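You operate a simulated robot arm through the tools that you are given. There is no shell and no other tool.

You are at the controls of a simulated two-armed robot. One attempt, no reset.

## Task
Wipe up the spill on the desk top with the rag and put it back.

It is judged by the outcome, as a careful person would: the job done as asked, and still so three seconds after it is handed in. It fails if anything else is knocked over, pushed out of place, dropped, spilled or broken.

## Robot
Two 7-joint arms with two-finger grippers on one trunk, on a base that moves. Base frame: it is fixed to the floor where the robot stands at the start and does not move with it; the origin is under the middle of the robot, x ahead of it, y to its left, z up; the surface under the hand at the start is at about z = 750. Units: mm, rad, N and s.
The left shoulder is at the start at [60, 123, 945], the right one opposite. With the tool pointing down near the work surface each hand reaches from about 340 to 800 mm from the robot's upright axis, wherever it stands, measured 20 degrees to its own side. Payload 1.47 kg a hand.
The TCP of each hand is the grasp point between the finger pads, 16 mm short of the fingertips. In the tool frame z runs along the fingers and y along their closing line. The gripper opens to 87 mm; its body begins 55 mm behind the TCP.
Orientation is that of the tool frame in the base frame, as a unit quaternion [w, x, y, z]. With the fingers straight down and closing along the base's y, the tool's x points along the base's -x, its y along +y and its z along -z.

## Interface
- The arms move only by the tool servo_tool. It takes "left_targets", "right_targets" or both (then of equal length, played together; a hand with none holds still); each is a list that holds one entry, the list of rows, each a list of 6 numbers: the shift along the base's x, y, z in mm, then the turn, a rotation vector about the base's x, y, z in rad. In form: [[[dx, dy, dz, ax, ay, az], ...]]. A call has 1 to 20 rows; each row shifts and turns the commanded pose from where the row before left it. "left_grip" and "right_grip" are, for a hand that has rows, the finger opening in mm, from 0 to 87, set as the call begins (left out, the last holds). Rows are played at 5 a second. More than 50 mm and 0.15 rad between two rows, or a gripper value outside its range, and nothing of the call is played. Where a pose cannot be reached the arm comes as near as it can. A force on the tool above 40 N (or 10 N above the force at the start of the call, whichever is more), or a blocked arm, ends the call early, and 0.2 s more pass. The fingers move at their own pace (about 153 mm/s each) and stop on an object; they squeeze with about 28 N. The grip force told is the motor's: it shows also when the fingers shut on nothing. Time passes only in rows, and 0.2 s behind the last, so rows that do not move let the fingers close. The reply holds the time, the measured pose of the TCP, the force on the tool along the base axes, the opening and the grip force, in the units named above and with some noise, with the torque about the TCP (base axes, N m) and any sound that the robot's microphone picked up.
- Cameras (640 x 400 px; columns grow to the right, rows downward): "scene" is now at [64.9, -57.2, 1501.1]; the picture's right is [-0.72, -0.69, 0.00], its down [-0.51, 0.53, -0.67] and it looks along [0.47, -0.49, -0.74] (base axes); focal length 258 px, centre (320, 200). "left" rides on the left gripper at [73, -12, -90] in its tool frame; the picture's right is [0.16, 0.99, 0.00], its down [-0.72, 0.12, -0.68] and it looks along [-0.67, 0.11, 0.73] (tool axes); focal length 247 px, centre (320, 200). "right" rides on the right gripper at [73, 12, -90] in its tool frame; the picture's right is [-0.16, 0.99, 0.00], its down [-0.72, -0.12, -0.68] and it looks along [-0.67, -0.11, 0.73] (tool axes); focal length 247 px, centre (320, 200). There is no depth. A picture from a camera that has moved, and an enlarged one, comes with that camera's place and axes in the base frame and with its lens.
- capture(camera): a new picture of that camera. The clock stands still meanwhile.
- slide_trunk(by): moves the trunk up (or, below 0, down) by that many mm; the arms and the scene camera ride with it, the base frame stays. It gives what a move gives, with no picture.
- drive_base(legs): drives the robot by 1 to 6 legs, each [ahead, left, turn to the left] in mm, mm and rad, along the robot's own axes; the way and the turn of a leg run together, so that a leg with both is an arc; at most 1500 mm and 3.142 rad a leg. The arms and the cameras ride along, it lands a little off, and it stops where it bumps. It gives what a move gives.
- head_to(pan, tilt): turns the head with the scene camera to pan (to the left, within 2.094 rad either way) and tilt (down, from -0.506 to 1.204), counted from straight ahead of the robot. It gives what a move gives.
- zoom(camera, box): a new picture of the part [left, top, right, bottom] of that camera's present view, enlarged. The clock stands still meanwhile.
- sign_off(): hands the job in; it is judged then, once.

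Nothing tells you exact positions but the pictures and the camera data. Unless the task says otherwise, let go and move clear before handing in.

The tools are called after "Call:" as a command line: name --argument value ..., lists and objects as JSON in quotes. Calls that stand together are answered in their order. servo_tool: Moves the arms, as the interface text tells. Its arguments: {"type":"object","properties":{"left_targets":{"type":"array","items":{"type":"array","items":{"type":"array","items":{"type":"number"}}}},"left_grip":{"type":"number"},"right_targets":{"type":"array","items":{"type":"array","items":{"type":"array","items":{"type":"number"}}}},"right_grip":{"type":"number"}},"required":[]} The other tools are called the same way: slide_trunk (by) moves the trunk up or down; drive_base (legs) drives the base; head_to (pan, tilt) turns the head that bears the scene camera; capture (camera) takes a picture; zoom (camera, box) takes an enlarged picture of a part of a camera's view; sign_off () hands the job in.

At the start:

```text
time_s: 0.0
left_position: [433.3, -138.8, 1037.5]
left_orientation: [0.0, 0.0, 1.0, 0.0]
left_wrist_force: [0.5, 0.2, 0.1]
left_ft_torque: [-0.04, 0.0, 0.0]
left_gripper_width: 87.0
left_finger_force: 0.1
right_position: [359.4, -404.7, 980.9]
right_orientation: [0.0, 0.001, 1.0, 0.001]
right_wrist_force: [0.2, -0.3, 0.4]
right_ft_torque: [-0.01, 0.0, 0.0]
right_gripper_width: 86.8
right_finger_force: 0.0
trunk travel left (down, up): [-100.0, 130.0]
robot x, y, heading: [-1.1, 1.9, -0.002]
head pan, tilt (commanded): [-0.806, 0.833]
```

scene: 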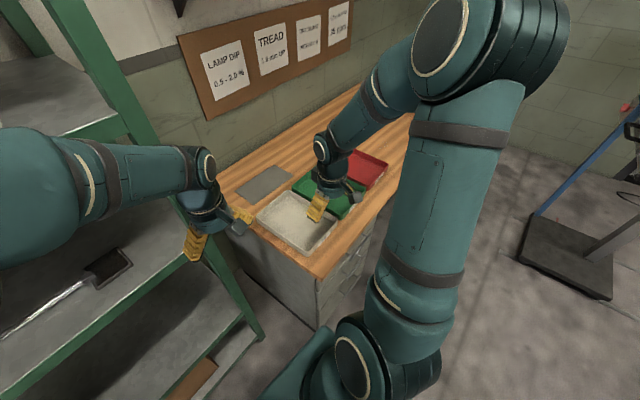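
right: 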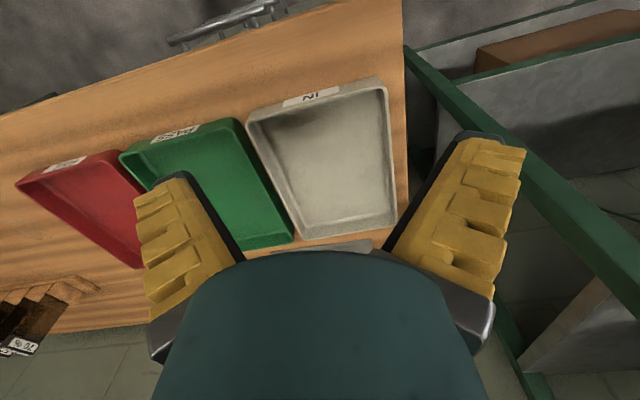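
left: 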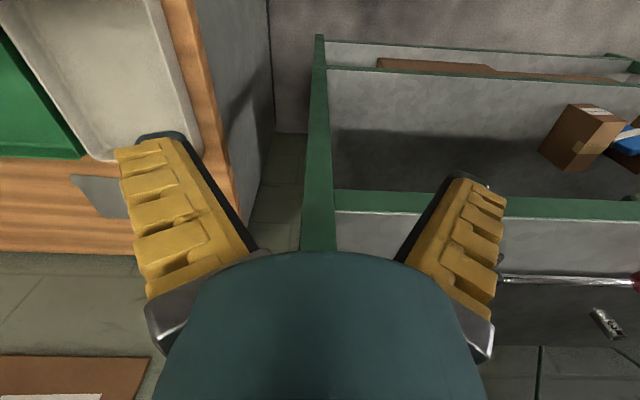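

I see a wooden desk to the robot's right with three trays (IN, PASS, red) and a grey flat thing, and a green shelf rack nearer to straight ahead. I can't make out the spill or the rag yet, so I'll look around first.

Call:
zoom --camera "scene" --box '[200, 80, 440, 280]'

Call:
capture --camera "right"

Call:
zoom --camera "right" --box '[0, 0, 420, 280]'

Call:
capture --camera "left"

```text
2.00 times, centred on (320, 180) of scene
camera zoom: at [64.9, -57.2, 1501.1], right [-0.72, -0.69, 0.0], down [-0.51, 0.53, -0.67], along [0.47, -0.49, -0.74], focal length 517 px, centre (320, 240)
```

zoom: 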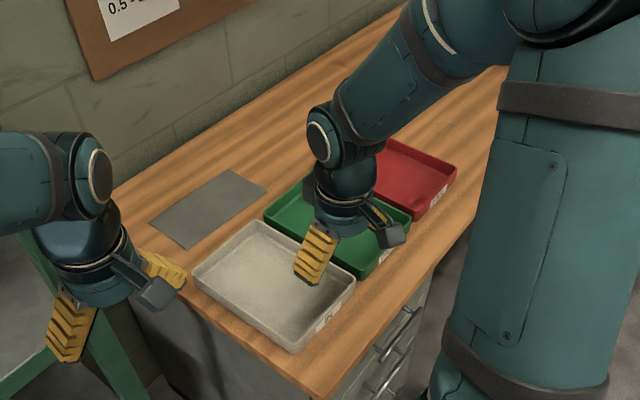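

```text
taken
camera right: at [286.0, -393.9, 1070.4], right [0.16, 0.99, 0.0], down [0.72, -0.12, 0.68], along [0.67, -0.11, -0.73], focal length 247 px, centre (320, 200)
```

right: 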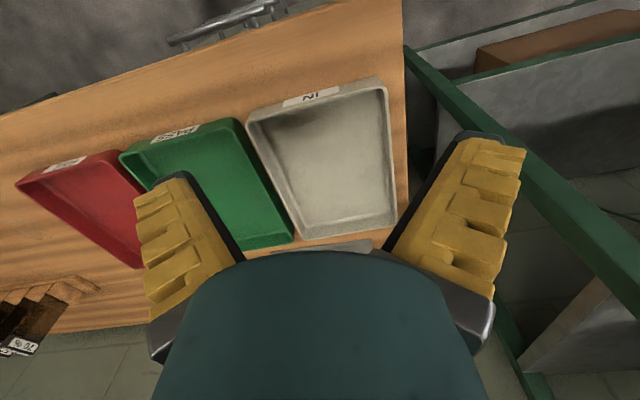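

```text
1.43 times, centred on (210, 140) of right
camera zoom: at [286.0, -393.9, 1070.4], right [0.16, 0.99, 0.0], down [0.72, -0.12, 0.68], along [0.67, -0.11, -0.73], focal length 353 px, centre (477, 286)
```

zoom: 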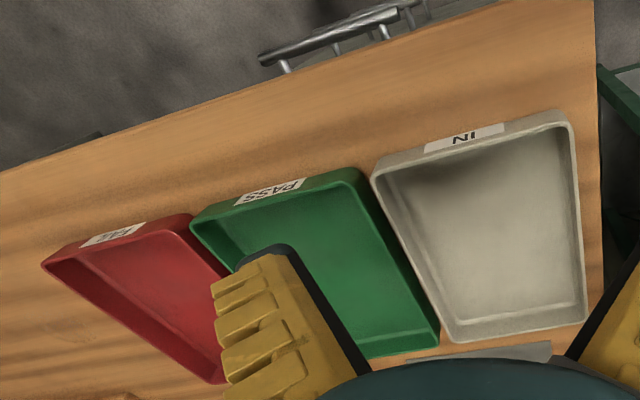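

```text
taken
camera left: at [361.7, -149.4, 1127.4], right [-0.16, 0.99, 0.0], down [0.72, 0.12, 0.68], along [0.67, 0.11, -0.73], focal length 247 px, centre (320, 200)
```

left: 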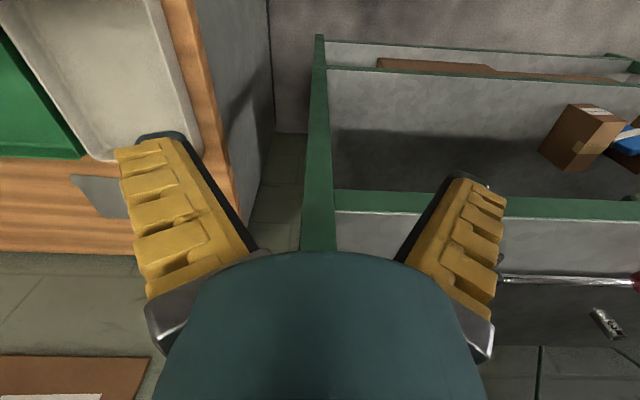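

The visible part of the desk holds trays and a flat grey sheet; the rest of it is hidden behind the right arm. I'll turn the head to see the rest of the desk and the surroundings.

Call:
head_to --pan -1.3 --tilt 0.6

Call:
capture --camera "scene"

Call:
head_to --pan -0.4 --tilt 0.6

Call:
capture --camera "scene"

Call:
head_to --pan 0.6 --tilt 0.6

Call:
capture --camera "scene"

Call:
head_to --pan 1.7 --tilt 0.6

Call:
capture --camera "scene"

Call:
head_to --pan -2.09 --tilt 0.6

Call:
capture --camera "scene"

```text
time_s: 0.9
left_position: [433.3, -137.2, 1038.5]
left_orientation: [0.0, 0.0, 1.0, 0.0]
left_wrist_force: [0.4, -1.1, 0.2]
left_ft_torque: [-0.01, 0.0, -0.01]
left_gripper_width: 86.9
left_finger_force: 0.0
right_position: [358.8, -403.9, 981.8]
right_orientation: [0.0, 0.0, 1.0, 0.0]
right_wrist_force: [0.0, -0.1, -0.5]
right_ft_torque: [0.02, -0.01, -0.03]
right_gripper_width: 87.3
right_finger_force: 0.1
trunk travel left (down, up): [-100.0, 130.0]
robot x, y, heading: [-1.7, 1.1, -0.003]
head pan, tilt (commanded): [-1.3, 0.6]
```

```text
taken
camera scene: at [33.9, -85.3, 1520.6], right [-0.96, -0.27, 0.0], down [-0.15, 0.54, -0.82], along [0.22, -0.79, -0.57], focal length 258 px, centre (320, 200)
```

scene: 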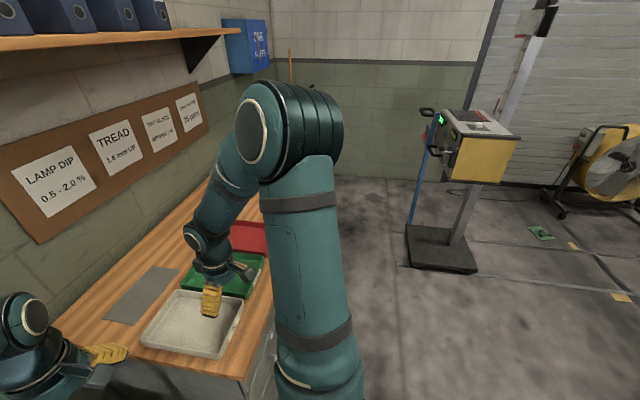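

```text
time_s: 2.1
left_position: [432.9, -138.3, 1038.4]
left_orientation: [0.001, 0.0, 1.0, 0.0]
left_wrist_force: [-0.1, -0.9, -0.1]
left_ft_torque: [0.03, 0.03, 0.01]
left_gripper_width: 87.0
left_finger_force: 0.0
right_position: [359.3, -405.0, 981.5]
right_orientation: [0.0, -0.001, 1.0, 0.0]
right_wrist_force: [0.3, -0.6, 0.9]
right_ft_torque: [-0.02, 0.01, 0.0]
right_gripper_width: 87.2
right_finger_force: 0.1
trunk travel left (down, up): [-100.0, 130.0]
robot x, y, heading: [-1.1, 2.0, 0.002]
head pan, tilt (commanded): [-0.4, 0.6]
```

```text
taken
camera scene: at [91.6, -34.5, 1520.6], right [-0.39, -0.92, 0.0], down [-0.52, 0.22, -0.83], along [0.76, -0.32, -0.56], focal length 258 px, centre (320, 200)
```

scene: 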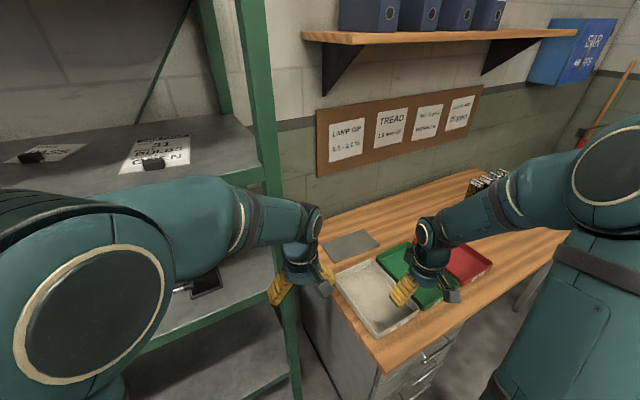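

```text
time_s: 3.4
left_position: [432.6, -137.3, 1038.9]
left_orientation: [0.0, 0.0, 1.0, 0.001]
left_wrist_force: [-0.1, 0.1, -0.4]
left_ft_torque: [-0.03, -0.01, 0.02]
left_gripper_width: 87.1
left_finger_force: 0.1
right_position: [358.7, -405.1, 979.5]
right_orientation: [0.0, 0.0, 1.0, 0.0]
right_wrist_force: [0.2, 0.6, 0.4]
right_ft_torque: [0.02, 0.01, -0.04]
right_gripper_width: 86.8
right_finger_force: 0.1
trunk travel left (down, up): [-100.0, 130.0]
robot x, y, heading: [-0.2, 1.2, 0.002]
head pan, tilt (commanded): [0.6, 0.6]
```

```text
taken
camera scene: at [83.2, 49.8, 1520.6], right [0.56, -0.83, 0.0], down [-0.47, -0.32, -0.83], along [0.68, 0.47, -0.56], focal length 258 px, centre (320, 200)
```

scene: 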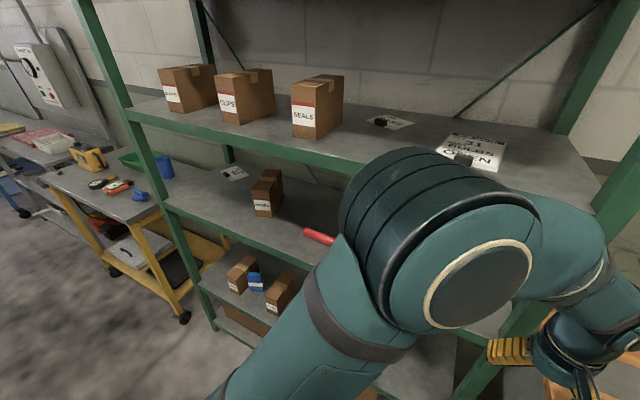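

```text
time_s: 4.7
left_position: [433.5, -139.0, 1038.7]
left_orientation: [0.0, -0.001, 1.0, 0.0]
left_wrist_force: [0.0, -0.3, -0.1]
left_ft_torque: [-0.02, -0.01, -0.02]
left_gripper_width: 87.1
left_finger_force: 0.0
right_position: [360.0, -404.9, 980.0]
right_orientation: [0.0, 0.001, 1.0, 0.0]
right_wrist_force: [0.5, 0.0, -0.1]
right_ft_torque: [0.03, -0.01, 0.04]
right_gripper_width: 86.9
right_finger_force: 0.1
trunk travel left (down, up): [-100.0, 130.0]
robot x, y, heading: [0.9, 0.0, -0.003]
head pan, tilt (commanded): [1.7, 0.6]
```

```text
taken
camera scene: at [-1.1, 87.6, 1520.6], right [0.99, 0.13, 0.0], down [0.07, -0.56, -0.83], along [-0.11, 0.82, -0.56], focal length 258 px, centre (320, 200)
```

scene: 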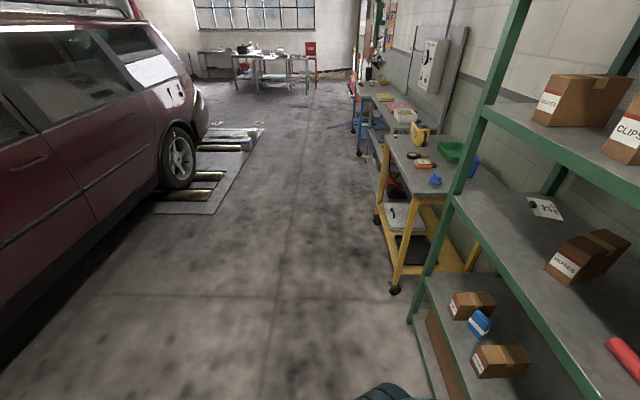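

```text
time_s: 7.9
left_position: [433.6, -139.2, 1038.4]
left_orientation: [-0.001, 0.0, 1.0, -0.001]
left_wrist_force: [-0.5, 0.1, 0.0]
left_ft_torque: [0.01, -0.02, -0.04]
left_gripper_width: 87.2
left_finger_force: 0.2
right_position: [359.1, -404.1, 981.3]
right_orientation: [-0.001, 0.0, 1.0, 0.0]
right_wrist_force: [0.3, 0.3, 0.1]
right_ft_torque: [-0.05, -0.01, 0.02]
right_gripper_width: 87.1
right_finger_force: 0.0
trunk travel left (down, up): [-100.0, 130.0]
robot x, y, heading: [0.0, -0.9, 0.0]
head pan, tilt (commanded): [-2.089, 0.6]
```

```text
taken
camera scene: at [-33.6, -76.9, 1520.6], right [-0.87, 0.5, 0.0], down [0.28, 0.49, -0.83], along [-0.41, -0.72, -0.56], focal length 258 px, centre (320, 200)
```

scene: 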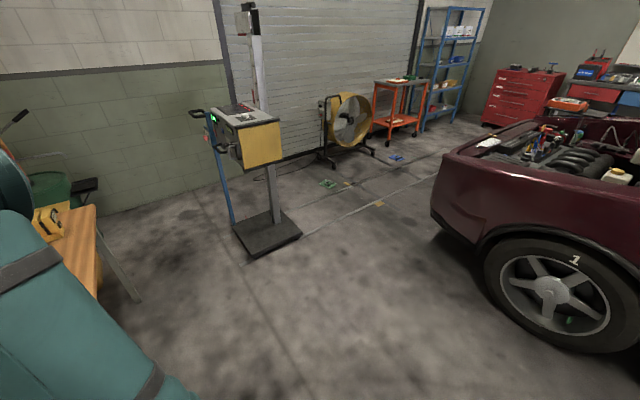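

This is a garage workshop, and the desk runs off to my right with much of it hidden behind the right arm. I'll back straight away from the desk to get a clear view of its whole top.

Call:
drive_base --legs '[[-350, 0, 0]]'

Call:
head_to --pan -0.9 --tilt 0.5

Call:
capture --camera "scene"

Call:
capture --camera "right"

```text
time_s: 10.1
left_position: [83.0, -138.6, 1037.7]
left_orientation: [0.0, 0.0, 1.0, 0.0]
left_wrist_force: [-0.7, -0.6, 1.1]
left_ft_torque: [0.01, -0.04, 0.0]
left_gripper_width: 86.9
left_finger_force: 0.0
right_position: [8.2, -405.9, 980.6]
right_orientation: [0.0, 0.0, 1.0, 0.0]
right_wrist_force: [0.2, -0.6, 0.1]
right_ft_torque: [0.03, -0.02, 0.0]
right_gripper_width: 87.2
right_finger_force: 0.0
trunk travel left (down, up): [-100.0, 130.0]
robot x, y, heading: [-352.1, -2.1, 0.001]
head pan, tilt (commanded): [-2.089, 0.6]
```

```text
time_s: 11.5
left_position: [83.3, -137.5, 1037.5]
left_orientation: [0.0, 0.0, 1.0, 0.0]
left_wrist_force: [0.9, -0.9, 0.3]
left_ft_torque: [0.01, -0.01, 0.0]
left_gripper_width: 87.0
left_finger_force: 0.1
right_position: [9.1, -404.7, 980.9]
right_orientation: [0.0, 0.0, 1.0, 0.001]
right_wrist_force: [0.0, -0.4, -0.2]
right_ft_torque: [0.01, 0.05, 0.02]
right_gripper_width: 87.0
right_finger_force: 0.1
trunk travel left (down, up): [-100.0, 130.0]
robot x, y, heading: [-350.0, 0.9, 0.003]
head pan, tilt (commanded): [-0.901, 0.499]
```

```text
taken
camera scene: at [-283.2, -71.4, 1529.7], right [-0.78, -0.62, 0.0], down [-0.3, 0.38, -0.88], along [0.54, -0.69, -0.48], focal length 258 px, centre (320, 200)
```

scene: 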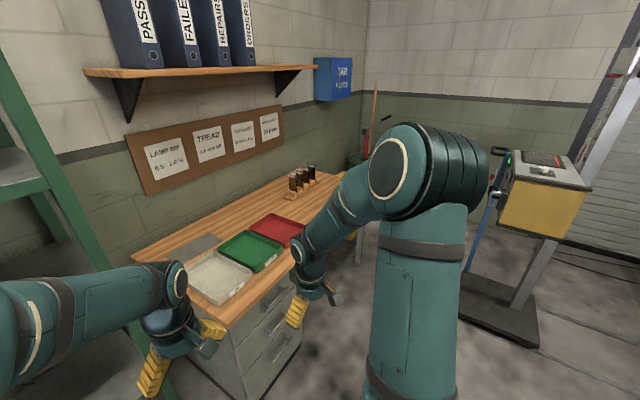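

```text
taken
camera right: at [-63.8, -393.9, 1070.4], right [0.16, 0.99, 0.0], down [0.72, -0.12, 0.68], along [0.67, -0.11, -0.73], focal length 247 px, centre (320, 200)
```

right: 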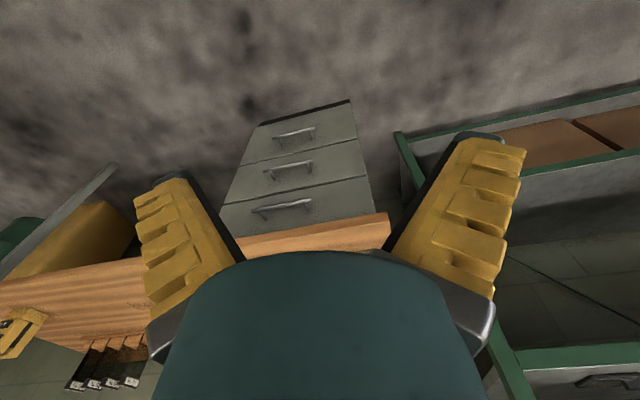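

Backed off, I can see jars at the desk's back corner and something yellow at its right end. I'll sidestep right to face the desk's middle and look again.

Call:
drive_base --legs '[[0, -600, 0]]'

Call:
head_to --pan -0.1 --tilt 0.6

Call:
capture --camera "scene"

Call:
capture --camera "right"

Call:
capture --camera "left"

```text
time_s: 17.2
left_position: [86.8, -723.3, 1038.8]
left_orientation: [0.0, -0.003, 1.0, 0.0]
left_wrist_force: [0.1, 0.0, -0.4]
left_ft_torque: [0.01, 0.02, 0.02]
left_gripper_width: 86.9
left_finger_force: 0.0
right_position: [14.8, -990.1, 980.7]
right_orientation: [-0.001, -0.003, 1.0, 0.0]
right_wrist_force: [-0.1, -0.1, -0.2]
right_ft_torque: [0.01, 0.0, -0.03]
right_gripper_width: 86.9
right_finger_force: 0.0
trunk travel left (down, up): [-100.0, 130.0]
robot x, y, heading: [-348.0, -586.4, 0.006]
head pan, tilt (commanded): [-0.901, 0.499]
```

```text
time_s: 18.3
left_position: [87.1, -723.9, 1038.8]
left_orientation: [0.0, -0.005, 1.0, 0.0]
left_wrist_force: [0.0, 0.3, -0.3]
left_ft_torque: [-0.02, -0.01, -0.03]
left_gripper_width: 86.9
left_finger_force: 0.0
right_position: [14.2, -990.0, 981.6]
right_orientation: [-0.001, -0.003, 1.0, 0.0]
right_wrist_force: [0.2, -1.2, 0.0]
right_ft_torque: [0.0, -0.01, 0.03]
right_gripper_width: 87.1
right_finger_force: 0.1
trunk travel left (down, up): [-100.0, 130.0]
robot x, y, heading: [-347.1, -590.5, 0.01]
head pan, tilt (commanded): [-0.099, 0.6]
```

```text
taken
camera scene: at [-249.5, -595.9, 1520.6], right [-0.09, -1.0, 0.0], down [-0.56, 0.05, -0.83], along [0.82, -0.08, -0.56], focal length 258 px, centre (320, 200)
```

scene: 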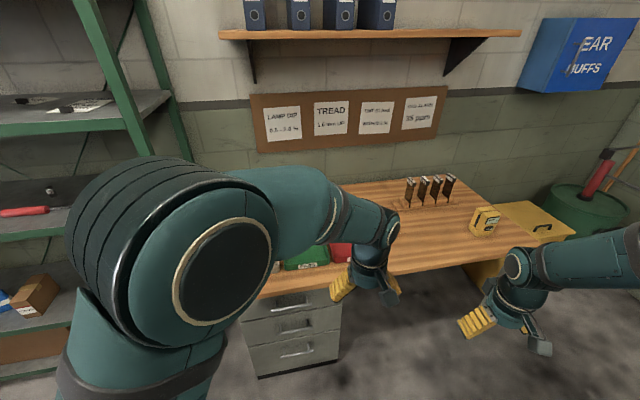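

```text
taken
camera right: at [-58.8, -979.5, 1070.4], right [0.15, 0.99, 0.0], down [0.72, -0.11, 0.68], along [0.67, -0.1, -0.73], focal length 247 px, centre (320, 200)
```

right: 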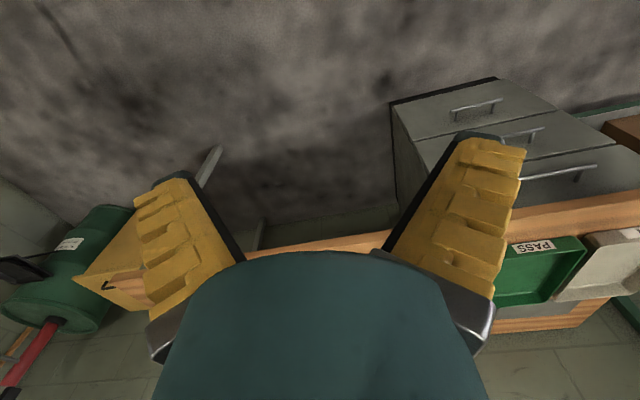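

```text
taken
camera left: at [15.2, -734.4, 1127.3], right [-0.17, 0.99, 0.0], down [0.72, 0.12, 0.68], along [0.67, 0.11, -0.73], focal length 247 px, centre (320, 200)
```

left: 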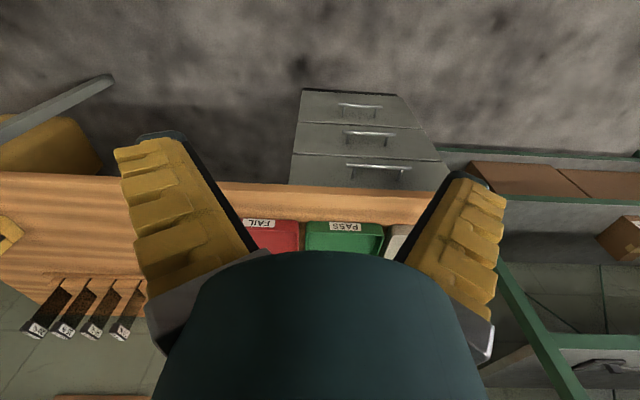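

Call:
zoom --camera "scene" --box '[240, 150, 580, 330]'

Call:
zoom --camera "left" --box '[0, 80, 320, 360]'

```text
1.88 times, centred on (410, 240) of scene
camera zoom: at [-249.5, -595.9, 1520.6], right [-0.09, -1.0, 0.0], down [-0.56, 0.05, -0.83], along [0.82, -0.08, -0.56], focal length 487 px, centre (151, 125)
```

zoom: 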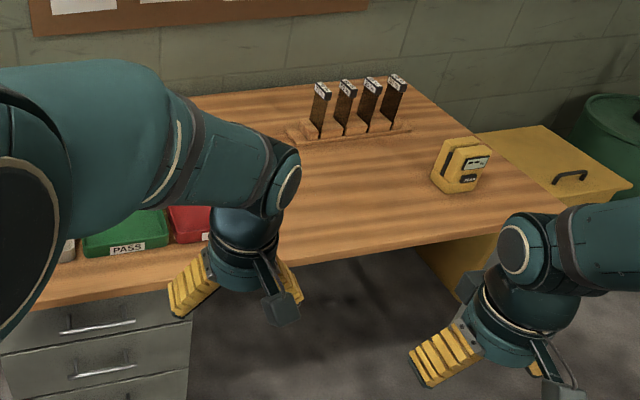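

```text
1.43 times, centred on (160, 220) of left
camera zoom: at [15.2, -734.4, 1127.3], right [-0.17, 0.99, 0.0], down [0.72, 0.12, 0.68], along [0.67, 0.11, -0.73], focal length 353 px, centre (549, 171)
```

zoom: 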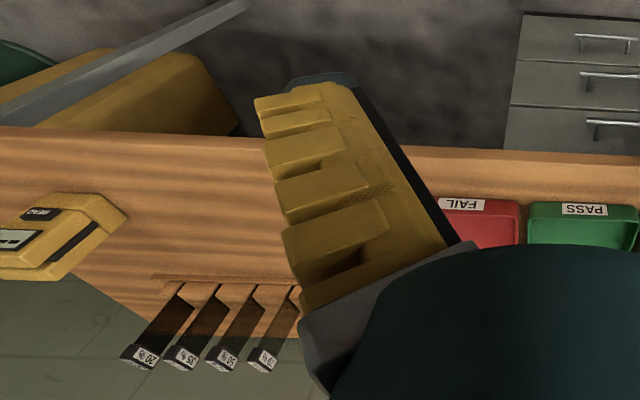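

On the desk I can now see three trays, a wooden stand with four tint paddles and a yellow meter, but no spill or rag yet. I'll roll forward a bit with both hands held high, and look down with all the cameras.

Call:
drive_base --legs '[[250, 0, 0]]'

Call:
head_to --pan 0.2 --tilt 0.85

Call:
capture --camera "scene"

Call:
capture --camera "right"

Call:
capture --camera "left"

```text
time_s: 20.1
left_position: [340.1, -724.6, 1038.8]
left_orientation: [0.0, -0.001, 1.0, -0.001]
left_wrist_force: [-0.3, 0.1, 0.6]
left_ft_torque: [0.01, 0.04, -0.01]
left_gripper_width: 87.0
left_finger_force: 0.1
right_position: [265.0, -991.4, 981.1]
right_orientation: [0.0, -0.001, 1.0, 0.0]
right_wrist_force: [0.0, -0.3, 0.5]
right_ft_torque: [0.0, 0.03, 0.02]
right_gripper_width: 87.1
right_finger_force: 0.1
trunk travel left (down, up): [-100.0, 130.0]
robot x, y, heading: [-92.7, -586.8, 0.002]
head pan, tilt (commanded): [-0.099, 0.6]
```

```text
time_s: 20.9
left_position: [339.4, -725.2, 1037.6]
left_orientation: [-0.001, -0.001, 1.0, 0.0]
left_wrist_force: [-0.3, 0.6, -0.8]
left_ft_torque: [0.01, 0.03, 0.01]
left_gripper_width: 86.6
left_finger_force: 0.0
right_position: [264.4, -992.1, 980.8]
right_orientation: [0.001, 0.0, 1.0, 0.0]
right_wrist_force: [-1.5, 0.6, -0.5]
right_ft_torque: [0.01, 0.0, 0.0]
right_gripper_width: 87.0
right_finger_force: 0.1
trunk travel left (down, up): [-100.0, 130.0]
robot x, y, heading: [-91.9, -587.9, 0.002]
head pan, tilt (commanded): [0.201, 0.85]
```

```text
taken
camera scene: at [-7.8, -571.1, 1499.8], right [0.2, -0.98, 0.0], down [-0.74, -0.15, -0.66], along [0.65, 0.13, -0.75], focal length 258 px, centre (320, 200)
```

scene: 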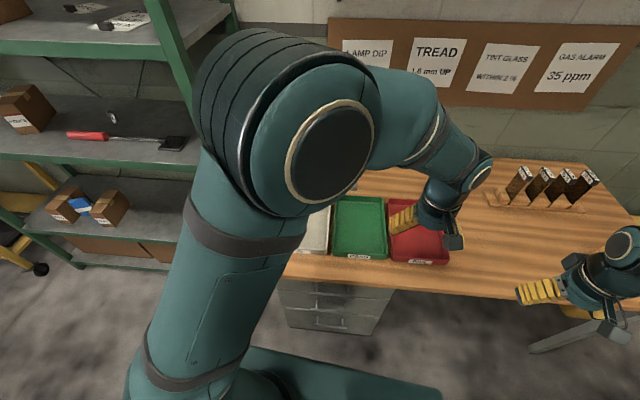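

```text
taken
camera right: at [191.8, -980.2, 1070.4], right [0.16, 0.99, 0.0], down [0.72, -0.11, 0.68], along [0.67, -0.11, -0.73], focal length 247 px, centre (320, 200)
```

right: 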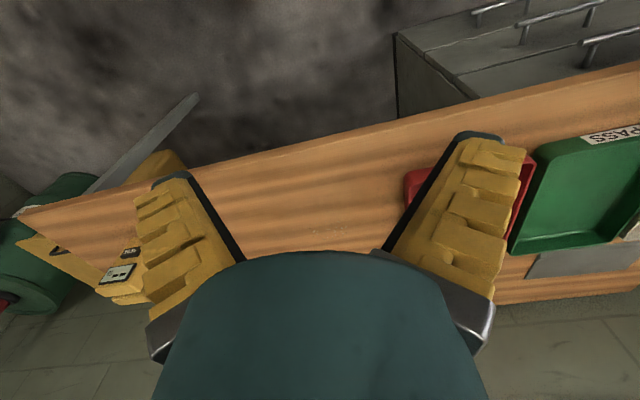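

```text
taken
camera left: at [267.3, -735.5, 1127.4], right [-0.16, 0.99, 0.0], down [0.72, 0.12, 0.68], along [0.67, 0.11, -0.73], focal length 247 px, centre (320, 200)
```

left: 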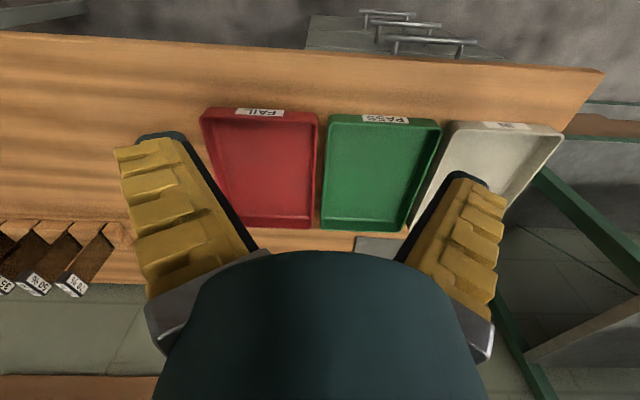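

Trays and a flat grey rectangle are clear now, but still no obvious spill. I'll zoom in on the desk surface and the grey rectangle.

Call:
zoom --camera "left" --box '[180, 60, 640, 320]'

Call:
zoom --camera "right" --box '[380, 60, 640, 320]'

Call:
zoom --camera "scene" --box '[280, 140, 640, 340]'

Call:
zoom --camera "left" --box '[0, 20, 220, 300]'

```text
1.39 times, centred on (410, 190) of left
camera zoom: at [267.3, -735.5, 1127.4], right [-0.16, 0.99, 0.0], down [0.72, 0.12, 0.68], along [0.67, 0.11, -0.73], focal length 344 px, centre (195, 214)
```

zoom: 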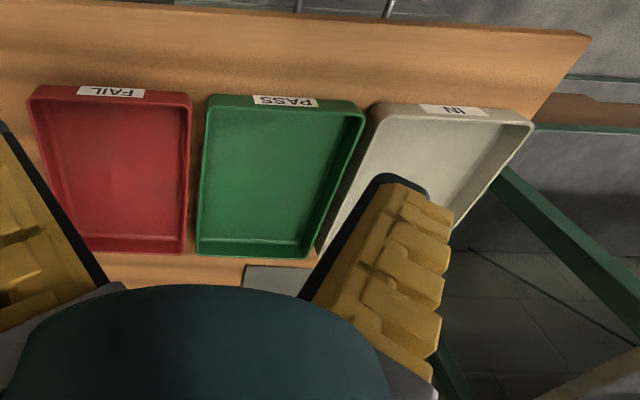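

```text
1.54 times, centred on (510, 190) of right
camera zoom: at [191.8, -980.2, 1070.4], right [0.16, 0.99, 0.0], down [0.72, -0.11, 0.68], along [0.67, -0.11, -0.73], focal length 380 px, centre (28, 215)
```

zoom: 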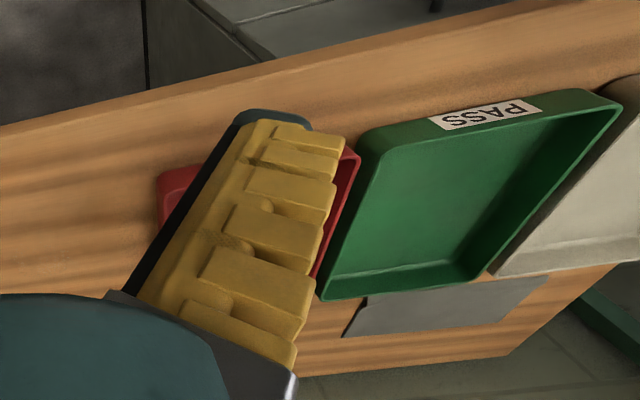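

```text
1.78 times, centred on (460, 240) of scene
camera zoom: at [-7.8, -571.1, 1499.8], right [0.2, -0.98, 0.0], down [-0.74, -0.15, -0.66], along [0.65, 0.13, -0.75], focal length 460 px, centre (71, 129)
```

zoom: 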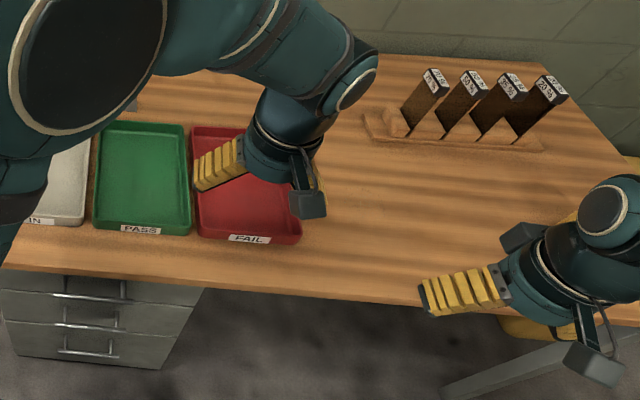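

```text
1.43 times, centred on (110, 160) of left
camera zoom: at [267.3, -735.5, 1127.4], right [-0.16, 0.99, 0.0], down [0.72, 0.12, 0.68], along [0.67, 0.11, -0.73], focal length 353 px, centre (620, 257)
```

zoom: 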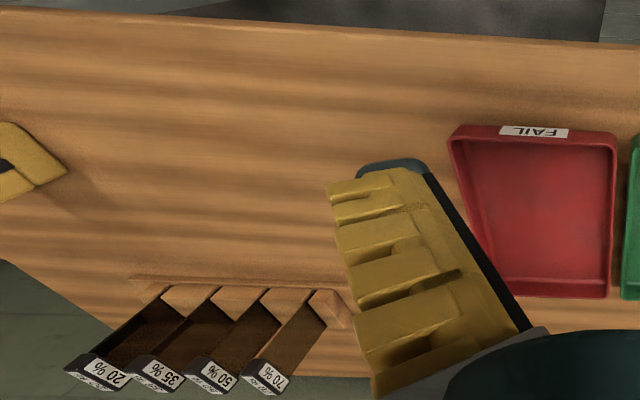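

This desk looks dry: trays, a grey plate, the tint stand and a meter, with no spill and no rag. I'll look around the rest of the garage for another desk before deciding.

Call:
head_to --pan 1.75 --tilt 0.25

Call:
zoom --camera "scene" --box '[180, 60, 420, 210]'

Call:
zoom --camera "scene" --box '[320, 80, 600, 280]'

Call:
head_to --pan -2.09 --tilt 0.25

Call:
capture --camera "scene"

Call:
zoom --camera "scene" --box '[360, 60, 640, 260]'

Call:
head_to --pan -1.1 --tilt 0.6

Call:
capture --camera "scene"

```text
time_s: 22.6
left_position: [338.8, -724.7, 1038.0]
left_orientation: [0.0, 0.0, 1.0, 0.0]
left_wrist_force: [0.4, 0.3, 0.1]
left_ft_torque: [0.0, 0.0, 0.03]
left_gripper_width: 87.0
left_finger_force: 0.0
right_position: [265.0, -991.3, 980.6]
right_orientation: [0.001, 0.0, 1.0, 0.0]
right_wrist_force: [-0.1, -0.3, -0.1]
right_ft_torque: [0.01, 0.01, -0.05]
right_gripper_width: 87.2
right_finger_force: 0.1
trunk travel left (down, up): [-100.0, 130.0]
robot x, y, heading: [-96.5, -587.1, 0.001]
head pan, tilt (commanded): [1.751, 0.25]
```

```text
2.67 times, centred on (300, 135) of scene
camera zoom: at [-101.2, -494.9, 1552.8], right [0.98, 0.18, 0.0], down [0.04, -0.24, -0.97], along [-0.17, 0.95, -0.25], focal length 689 px, centre (373, 373)
```

zoom: 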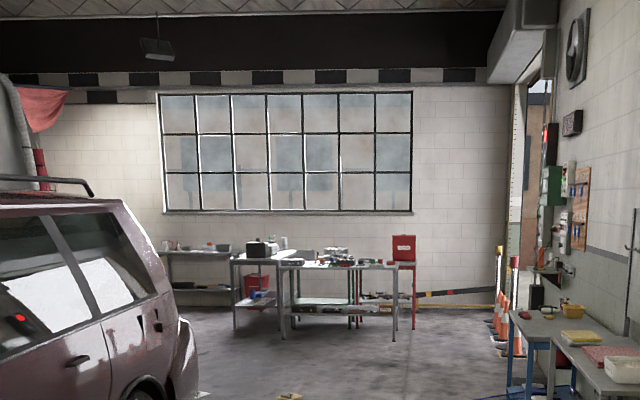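

```text
2.00 times, centred on (460, 180) of scene
camera zoom: at [-101.2, -494.9, 1552.8], right [0.98, 0.18, 0.0], down [0.04, -0.24, -0.97], along [-0.17, 0.95, -0.25], focal length 517 px, centre (40, 240)
```

zoom: 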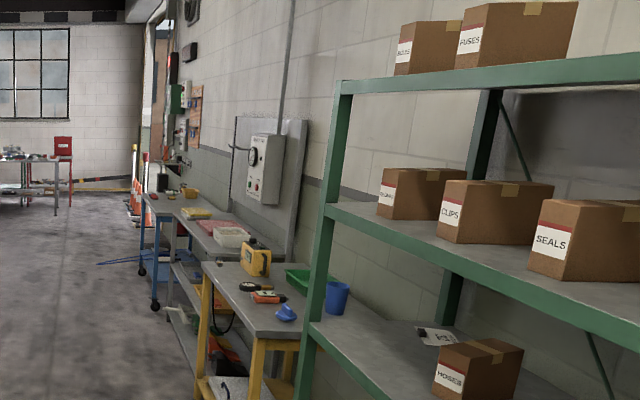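

```text
time_s: 25.7
left_position: [339.6, -724.6, 1037.7]
left_orientation: [0.0, -0.001, 1.0, 0.0]
left_wrist_force: [0.8, 0.0, -0.4]
left_ft_torque: [-0.03, -0.05, -0.01]
left_gripper_width: 87.0
left_finger_force: 0.1
right_position: [264.9, -990.7, 981.0]
right_orientation: [0.0, 0.0, 1.0, 0.0]
right_wrist_force: [0.9, -0.3, -0.5]
right_ft_torque: [0.0, -0.04, -0.02]
right_gripper_width: 86.9
right_finger_force: 0.0
trunk travel left (down, up): [-100.0, 130.0]
robot x, y, heading: [-91.6, -585.1, -0.001]
head pan, tilt (commanded): [-2.089, 0.25]
```

```text
taken
camera scene: at [-130.6, -667.9, 1552.8], right [-0.87, 0.49, 0.0], down [0.12, 0.21, -0.97], along [-0.48, -0.84, -0.25], focal length 258 px, centre (320, 200)
```

scene: 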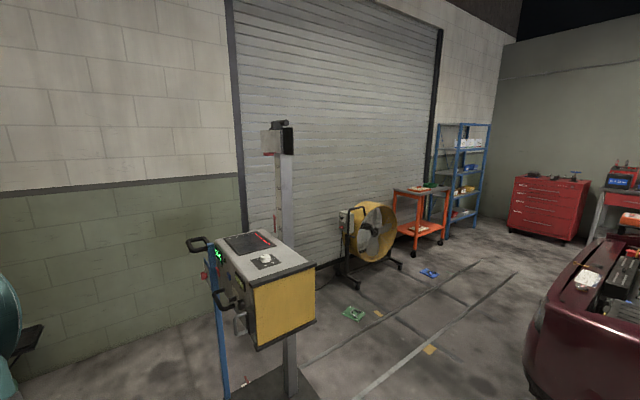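

```text
2.00 times, centred on (500, 160) of scene
camera zoom: at [-130.6, -667.9, 1552.8], right [-0.87, 0.49, 0.0], down [0.12, 0.21, -0.97], along [-0.48, -0.84, -0.25], focal length 517 px, centre (-40, 280)
```

zoom: 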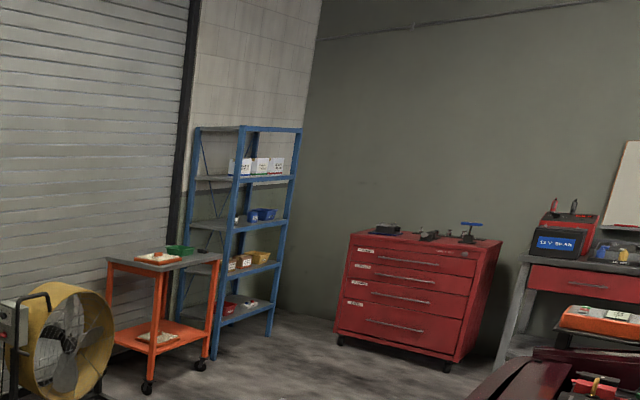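

```text
time_s: 27.0
left_position: [339.4, -725.3, 1038.6]
left_orientation: [0.0, -0.001, 1.0, 0.0]
left_wrist_force: [0.3, -0.4, -0.4]
left_ft_torque: [0.03, 0.03, 0.02]
left_gripper_width: 87.1
left_finger_force: 0.2
right_position: [266.0, -990.2, 980.0]
right_orientation: [0.0, -0.001, 1.0, 0.0]
right_wrist_force: [0.4, -0.7, -0.2]
right_ft_torque: [0.0, 0.0, 0.02]
right_gripper_width: 86.9
right_finger_force: 0.0
trunk travel left (down, up): [-100.0, 130.0]
robot x, y, heading: [-91.0, -588.4, 0.003]
head pan, tilt (commanded): [-1.1, 0.6]
```

```text
taken
camera scene: at [-44.3, -665.5, 1520.6], right [-0.89, -0.45, 0.0], down [-0.26, 0.5, -0.83], along [0.38, -0.74, -0.56], focal length 258 px, centre (320, 200)
```

scene: 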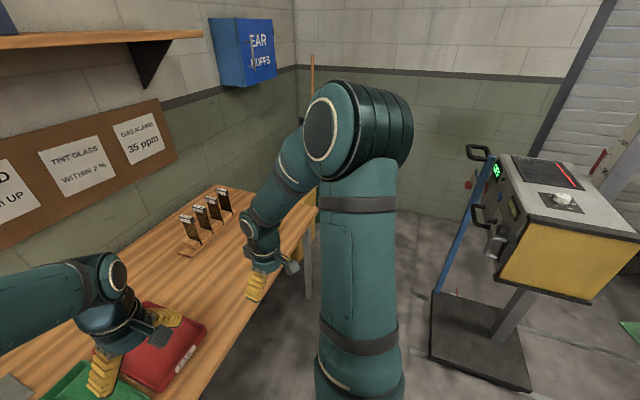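

No other desk is near, so the spill must be on this one, perhaps a faint film, and the grey rectangle may be part of the story. I'll go back to the left viewpoint and zoom in on the desk top in detail.

Call:
drive_base --legs '[[-250, 0, 0], [0, 500, 0]]'

Call:
head_to --pan -0.75 --tilt 0.65

Call:
capture --camera "scene"

Call:
capture --camera "left"

```text
time_s: 33.3
left_position: [91.1, -219.7, 1037.9]
left_orientation: [0.0, -0.004, 1.0, 0.0]
left_wrist_force: [-0.2, 0.2, -0.1]
left_ft_torque: [-0.03, 0.01, 0.01]
left_gripper_width: 86.7
left_finger_force: 0.1
right_position: [19.0, -488.3, 981.0]
right_orientation: [0.0, -0.004, 1.0, 0.0]
right_wrist_force: [-0.2, -0.1, -0.4]
right_ft_torque: [0.0, -0.02, 0.02]
right_gripper_width: 87.3
right_finger_force: 0.2
trunk travel left (down, up): [-100.0, 130.0]
robot x, y, heading: [-341.3, -80.9, 0.006]
head pan, tilt (commanded): [-1.1, 0.6]
```

```text
time_s: 34.1
left_position: [92.7, -221.2, 1038.7]
left_orientation: [0.001, -0.003, 1.0, 0.0]
left_wrist_force: [0.7, 0.0, -0.3]
left_ft_torque: [-0.02, 0.02, -0.03]
left_gripper_width: 86.9
left_finger_force: 0.0
right_position: [19.4, -487.1, 981.5]
right_orientation: [0.0, -0.004, 1.0, 0.001]
right_wrist_force: [0.6, -0.7, 1.0]
right_ft_torque: [0.0, 0.01, 0.0]
right_gripper_width: 86.8
right_finger_force: 0.1
trunk travel left (down, up): [-100.0, 130.0]
robot x, y, heading: [-339.5, -84.2, 0.008]
head pan, tilt (commanded): [-0.75, 0.649]
```

```text
taken
camera scene: at [-268.5, -143.8, 1516.3], right [-0.68, -0.74, 0.0], down [-0.44, 0.41, -0.8], along [0.59, -0.54, -0.6], focal length 258 px, centre (320, 200)
```

scene: 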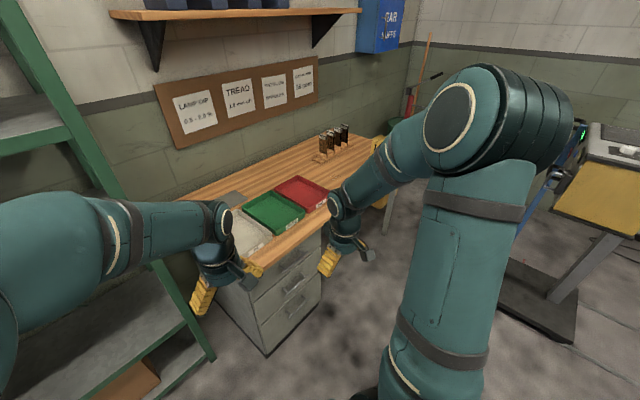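

```text
taken
camera left: at [20.2, -232.0, 1127.4], right [-0.17, 0.99, 0.0], down [0.72, 0.12, 0.68], along [0.67, 0.11, -0.73], focal length 247 px, centre (320, 200)
```

left: 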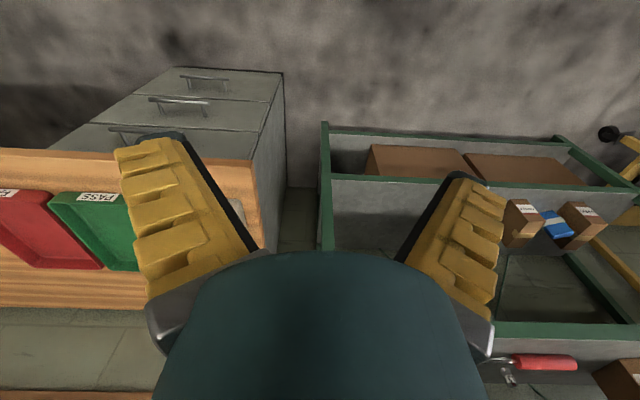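

Call:
zoom --camera "scene" --box '[160, 110, 400, 270]'

Call:
slide_trunk --by 130

Call:
zoom --camera "scene" --box '[160, 110, 400, 270]'

```text
2.50 times, centred on (280, 190) of scene
camera zoom: at [-268.5, -143.8, 1516.3], right [-0.68, -0.74, 0.0], down [-0.44, 0.41, -0.8], along [0.59, -0.54, -0.6], focal length 646 px, centre (420, 225)
```

zoom: 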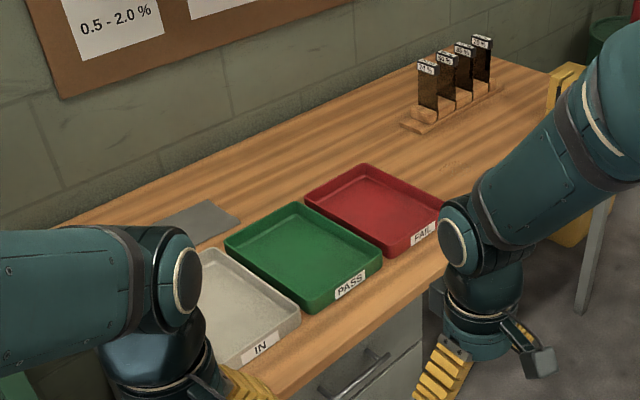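

```text
time_s: 35.7
left_position: [92.7, -220.4, 1167.3]
left_orientation: [-0.001, -0.004, 1.0, 0.0]
left_wrist_force: [-0.5, 0.8, -0.4]
left_ft_torque: [0.02, 0.01, 0.01]
left_gripper_width: 86.9
left_finger_force: 0.1
right_position: [19.3, -487.5, 1111.0]
right_orientation: [0.0, -0.004, 1.0, 0.0]
right_wrist_force: [0.5, 0.0, -0.1]
right_ft_torque: [0.03, -0.01, 0.01]
right_gripper_width: 87.0
right_finger_force: 0.1
trunk travel left (down, up): [-230.0, 0.0]
robot x, y, heading: [-342.5, -81.1, 0.008]
head pan, tilt (commanded): [-0.75, 0.649]
```

```text
2.50 times, centred on (280, 190) of scene
camera zoom: at [-268.2, -143.9, 1646.2], right [-0.68, -0.74, 0.0], down [-0.44, 0.41, -0.8], along [0.59, -0.54, -0.6], focal length 646 px, centre (420, 225)
```

zoom: 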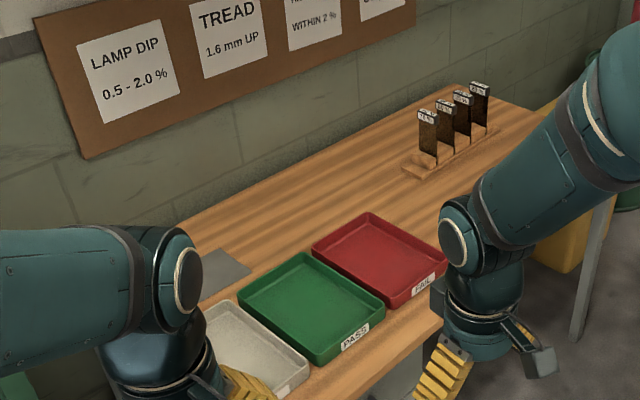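

The desk still looks clean from here. I'll zoom hard onto the grey rectangle, then on the tables along the wall and by the window.

Call:
zoom --camera "scene" --box '[220, 190, 270, 225]'

Call:
head_to --pan 1.7 --tilt 0.3

Call:
capture --camera "scene"

Call:
zoom --camera "scene" --box '[340, 130, 480, 230]'

Call:
zoom --camera "scene" --box '[190, 110, 330, 200]'

```text
11.43 times, centred on (245, 208) of scene
camera zoom: at [-268.2, -143.9, 1646.2], right [-0.68, -0.74, 0.0], down [-0.44, 0.41, -0.8], along [0.59, -0.54, -0.6], focal length 2954 px, centre (1177, 114)
```

zoom: 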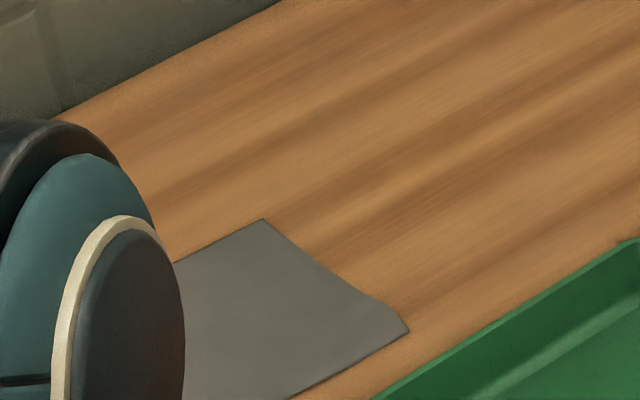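

```text
time_s: 37.9
left_position: [92.3, -220.4, 1167.8]
left_orientation: [0.001, -0.003, 1.0, 0.0]
left_wrist_force: [0.1, 0.4, -0.3]
left_ft_torque: [-0.02, 0.0, 0.02]
left_gripper_width: 86.7
left_finger_force: 0.0
right_position: [19.0, -487.3, 1110.5]
right_orientation: [0.0, -0.004, 1.0, 0.0]
right_wrist_force: [-0.7, 0.9, 0.0]
right_ft_torque: [-0.03, -0.02, -0.01]
right_gripper_width: 86.9
right_finger_force: 0.0
trunk travel left (down, up): [-230.0, 0.0]
robot x, y, heading: [-345.1, -85.2, 0.005]
head pan, tilt (commanded): [1.7, 0.3]
```

```text
taken
camera scene: at [-344.9, 7.6, 1678.1], right [0.99, 0.13, 0.0], down [0.04, -0.29, -0.96], along [-0.13, 0.95, -0.3], focal length 258 px, centre (320, 200)
```

scene: 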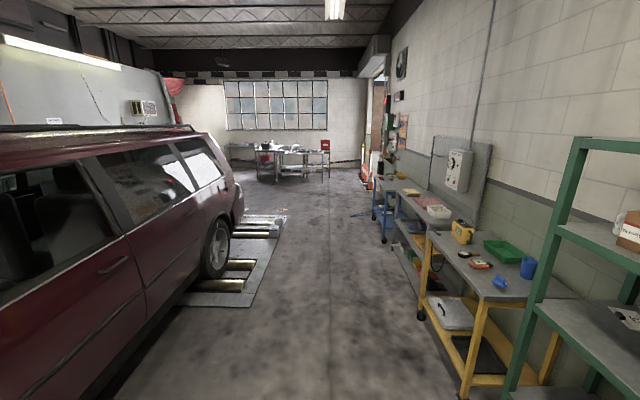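

```text
4.00 times, centred on (410, 180) of scene
camera zoom: at [-344.9, 7.6, 1678.1], right [0.99, 0.13, 0.0], down [0.04, -0.29, -0.96], along [-0.13, 0.95, -0.3], focal length 1034 px, centre (-40, 280)
```

zoom: 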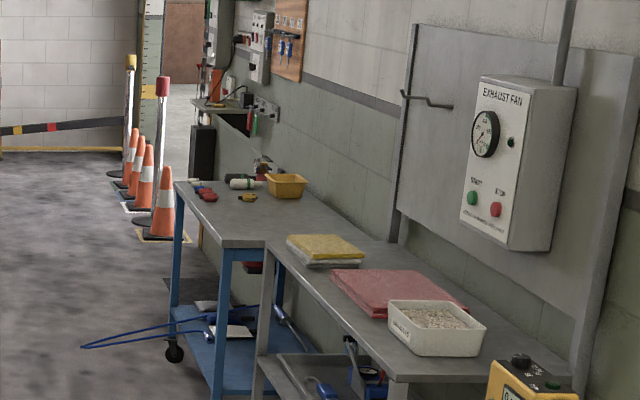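

```text
4.44 times, centred on (260, 155) of scene
camera zoom: at [-344.9, 7.6, 1678.1], right [0.99, 0.13, 0.0], down [0.04, -0.29, -0.96], along [-0.13, 0.95, -0.3], focal length 1149 px, centre (587, 400)
```

zoom: 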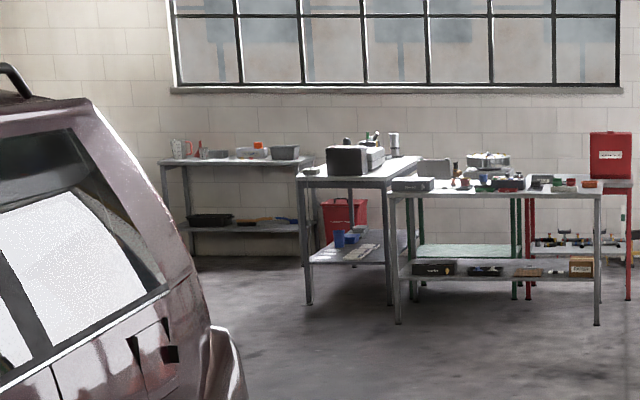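

The grey piece on the desk looks like a thin cloth with a softly curved edge, so it may well be the rag. I'll check the remaining parts of the room for any other desk before going closer.

Call:
head_to --pan 2.09 --tilt 0.2

Call:
capture --camera "scene"

Call:
head_to --pan -2.09 --tilt 0.2

Call:
capture --camera "scene"

Call:
zoom --camera "scene" --box '[440, 100, 640, 260]'

Call:
head_to --pan -0.6 --tilt 0.9

Call:
capture --camera "scene"

```text
time_s: 38.8
left_position: [91.6, -221.2, 1167.4]
left_orientation: [0.001, -0.002, 1.0, 0.0]
left_wrist_force: [-0.5, -0.6, -0.2]
left_ft_torque: [-0.03, -0.02, 0.01]
left_gripper_width: 87.3
left_finger_force: 0.1
right_position: [20.4, -487.7, 1111.3]
right_orientation: [0.0, -0.004, 1.0, 0.0]
right_wrist_force: [-0.2, -0.2, -0.5]
right_ft_torque: [-0.01, 0.0, 0.05]
right_gripper_width: 86.9
right_finger_force: 0.1
trunk travel left (down, up): [-230.0, 0.0]
robot x, y, heading: [-345.0, -85.0, 0.008]
head pan, tilt (commanded): [2.089, 0.201]
```

```text
taken
camera scene: at [-378.9, -4.3, 1687.4], right [0.87, 0.5, 0.0], down [0.1, -0.17, -0.98], along [-0.49, 0.85, -0.2], focal length 258 px, centre (320, 200)
```

scene: 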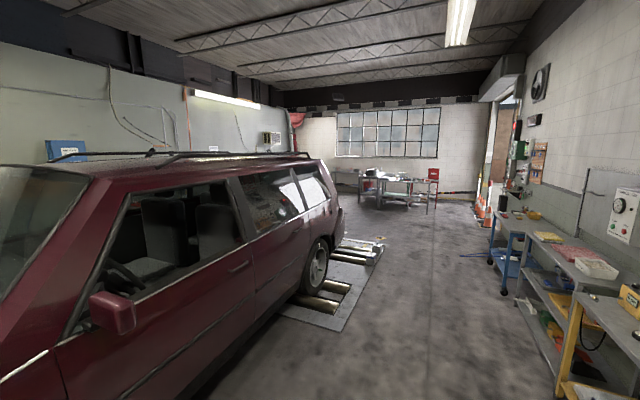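

```text
time_s: 42.2
left_position: [93.1, -219.7, 1167.1]
left_orientation: [0.0, -0.004, 1.0, 0.0]
left_wrist_force: [-0.4, -0.3, -0.6]
left_ft_torque: [-0.03, 0.03, -0.02]
left_gripper_width: 86.9
left_finger_force: 0.0
right_position: [19.1, -487.6, 1111.0]
right_orientation: [-0.001, -0.003, 1.0, 0.0]
right_wrist_force: [-0.8, 0.3, 1.2]
right_ft_torque: [0.02, -0.01, -0.01]
right_gripper_width: 87.0
right_finger_force: 0.0
trunk travel left (down, up): [-230.0, 0.0]
robot x, y, heading: [-343.7, -85.8, 0.009]
head pan, tilt (commanded): [-2.089, 0.201]
```

```text
taken
camera scene: at [-377.9, -166.2, 1687.4], right [-0.87, 0.49, 0.0], down [0.1, 0.17, -0.98], along [-0.48, -0.85, -0.2], focal length 258 px, centre (320, 200)
```

scene: 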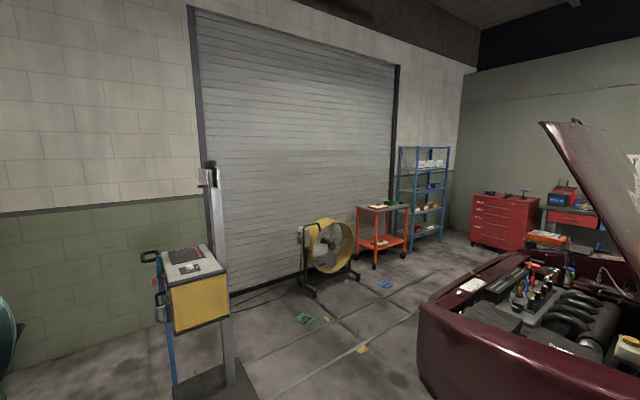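

```text
2.50 times, centred on (540, 180) of scene
camera zoom: at [-377.9, -166.2, 1687.4], right [-0.87, 0.49, 0.0], down [0.1, 0.17, -0.98], along [-0.48, -0.85, -0.2], focal length 646 px, centre (-230, 250)
```

zoom: 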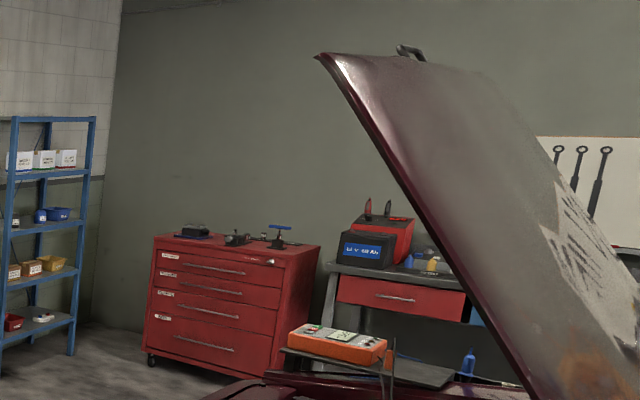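

```text
time_s: 43.8
left_position: [92.4, -220.9, 1169.1]
left_orientation: [0.0, -0.004, 1.0, 0.0]
left_wrist_force: [0.9, 0.1, 0.8]
left_ft_torque: [0.01, 0.01, 0.03]
left_gripper_width: 87.1
left_finger_force: 0.0
right_position: [19.3, -487.2, 1109.9]
right_orientation: [0.0, -0.004, 1.0, 0.0]
right_wrist_force: [0.2, 0.4, 0.9]
right_ft_torque: [-0.01, -0.01, -0.01]
right_gripper_width: 87.1
right_finger_force: 0.1
trunk travel left (down, up): [-230.0, 0.0]
robot x, y, heading: [-345.3, -82.2, 0.009]
head pan, tilt (commanded): [-0.6, 0.901]
```

```text
taken
camera scene: at [-269.7, -127.3, 1625.8], right [-0.56, -0.83, 0.0], down [-0.65, 0.44, -0.62], along [0.51, -0.35, -0.78], focal length 258 px, centre (320, 200)
```

scene: 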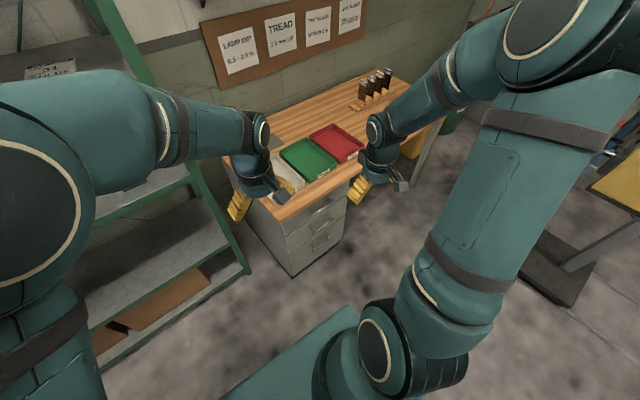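

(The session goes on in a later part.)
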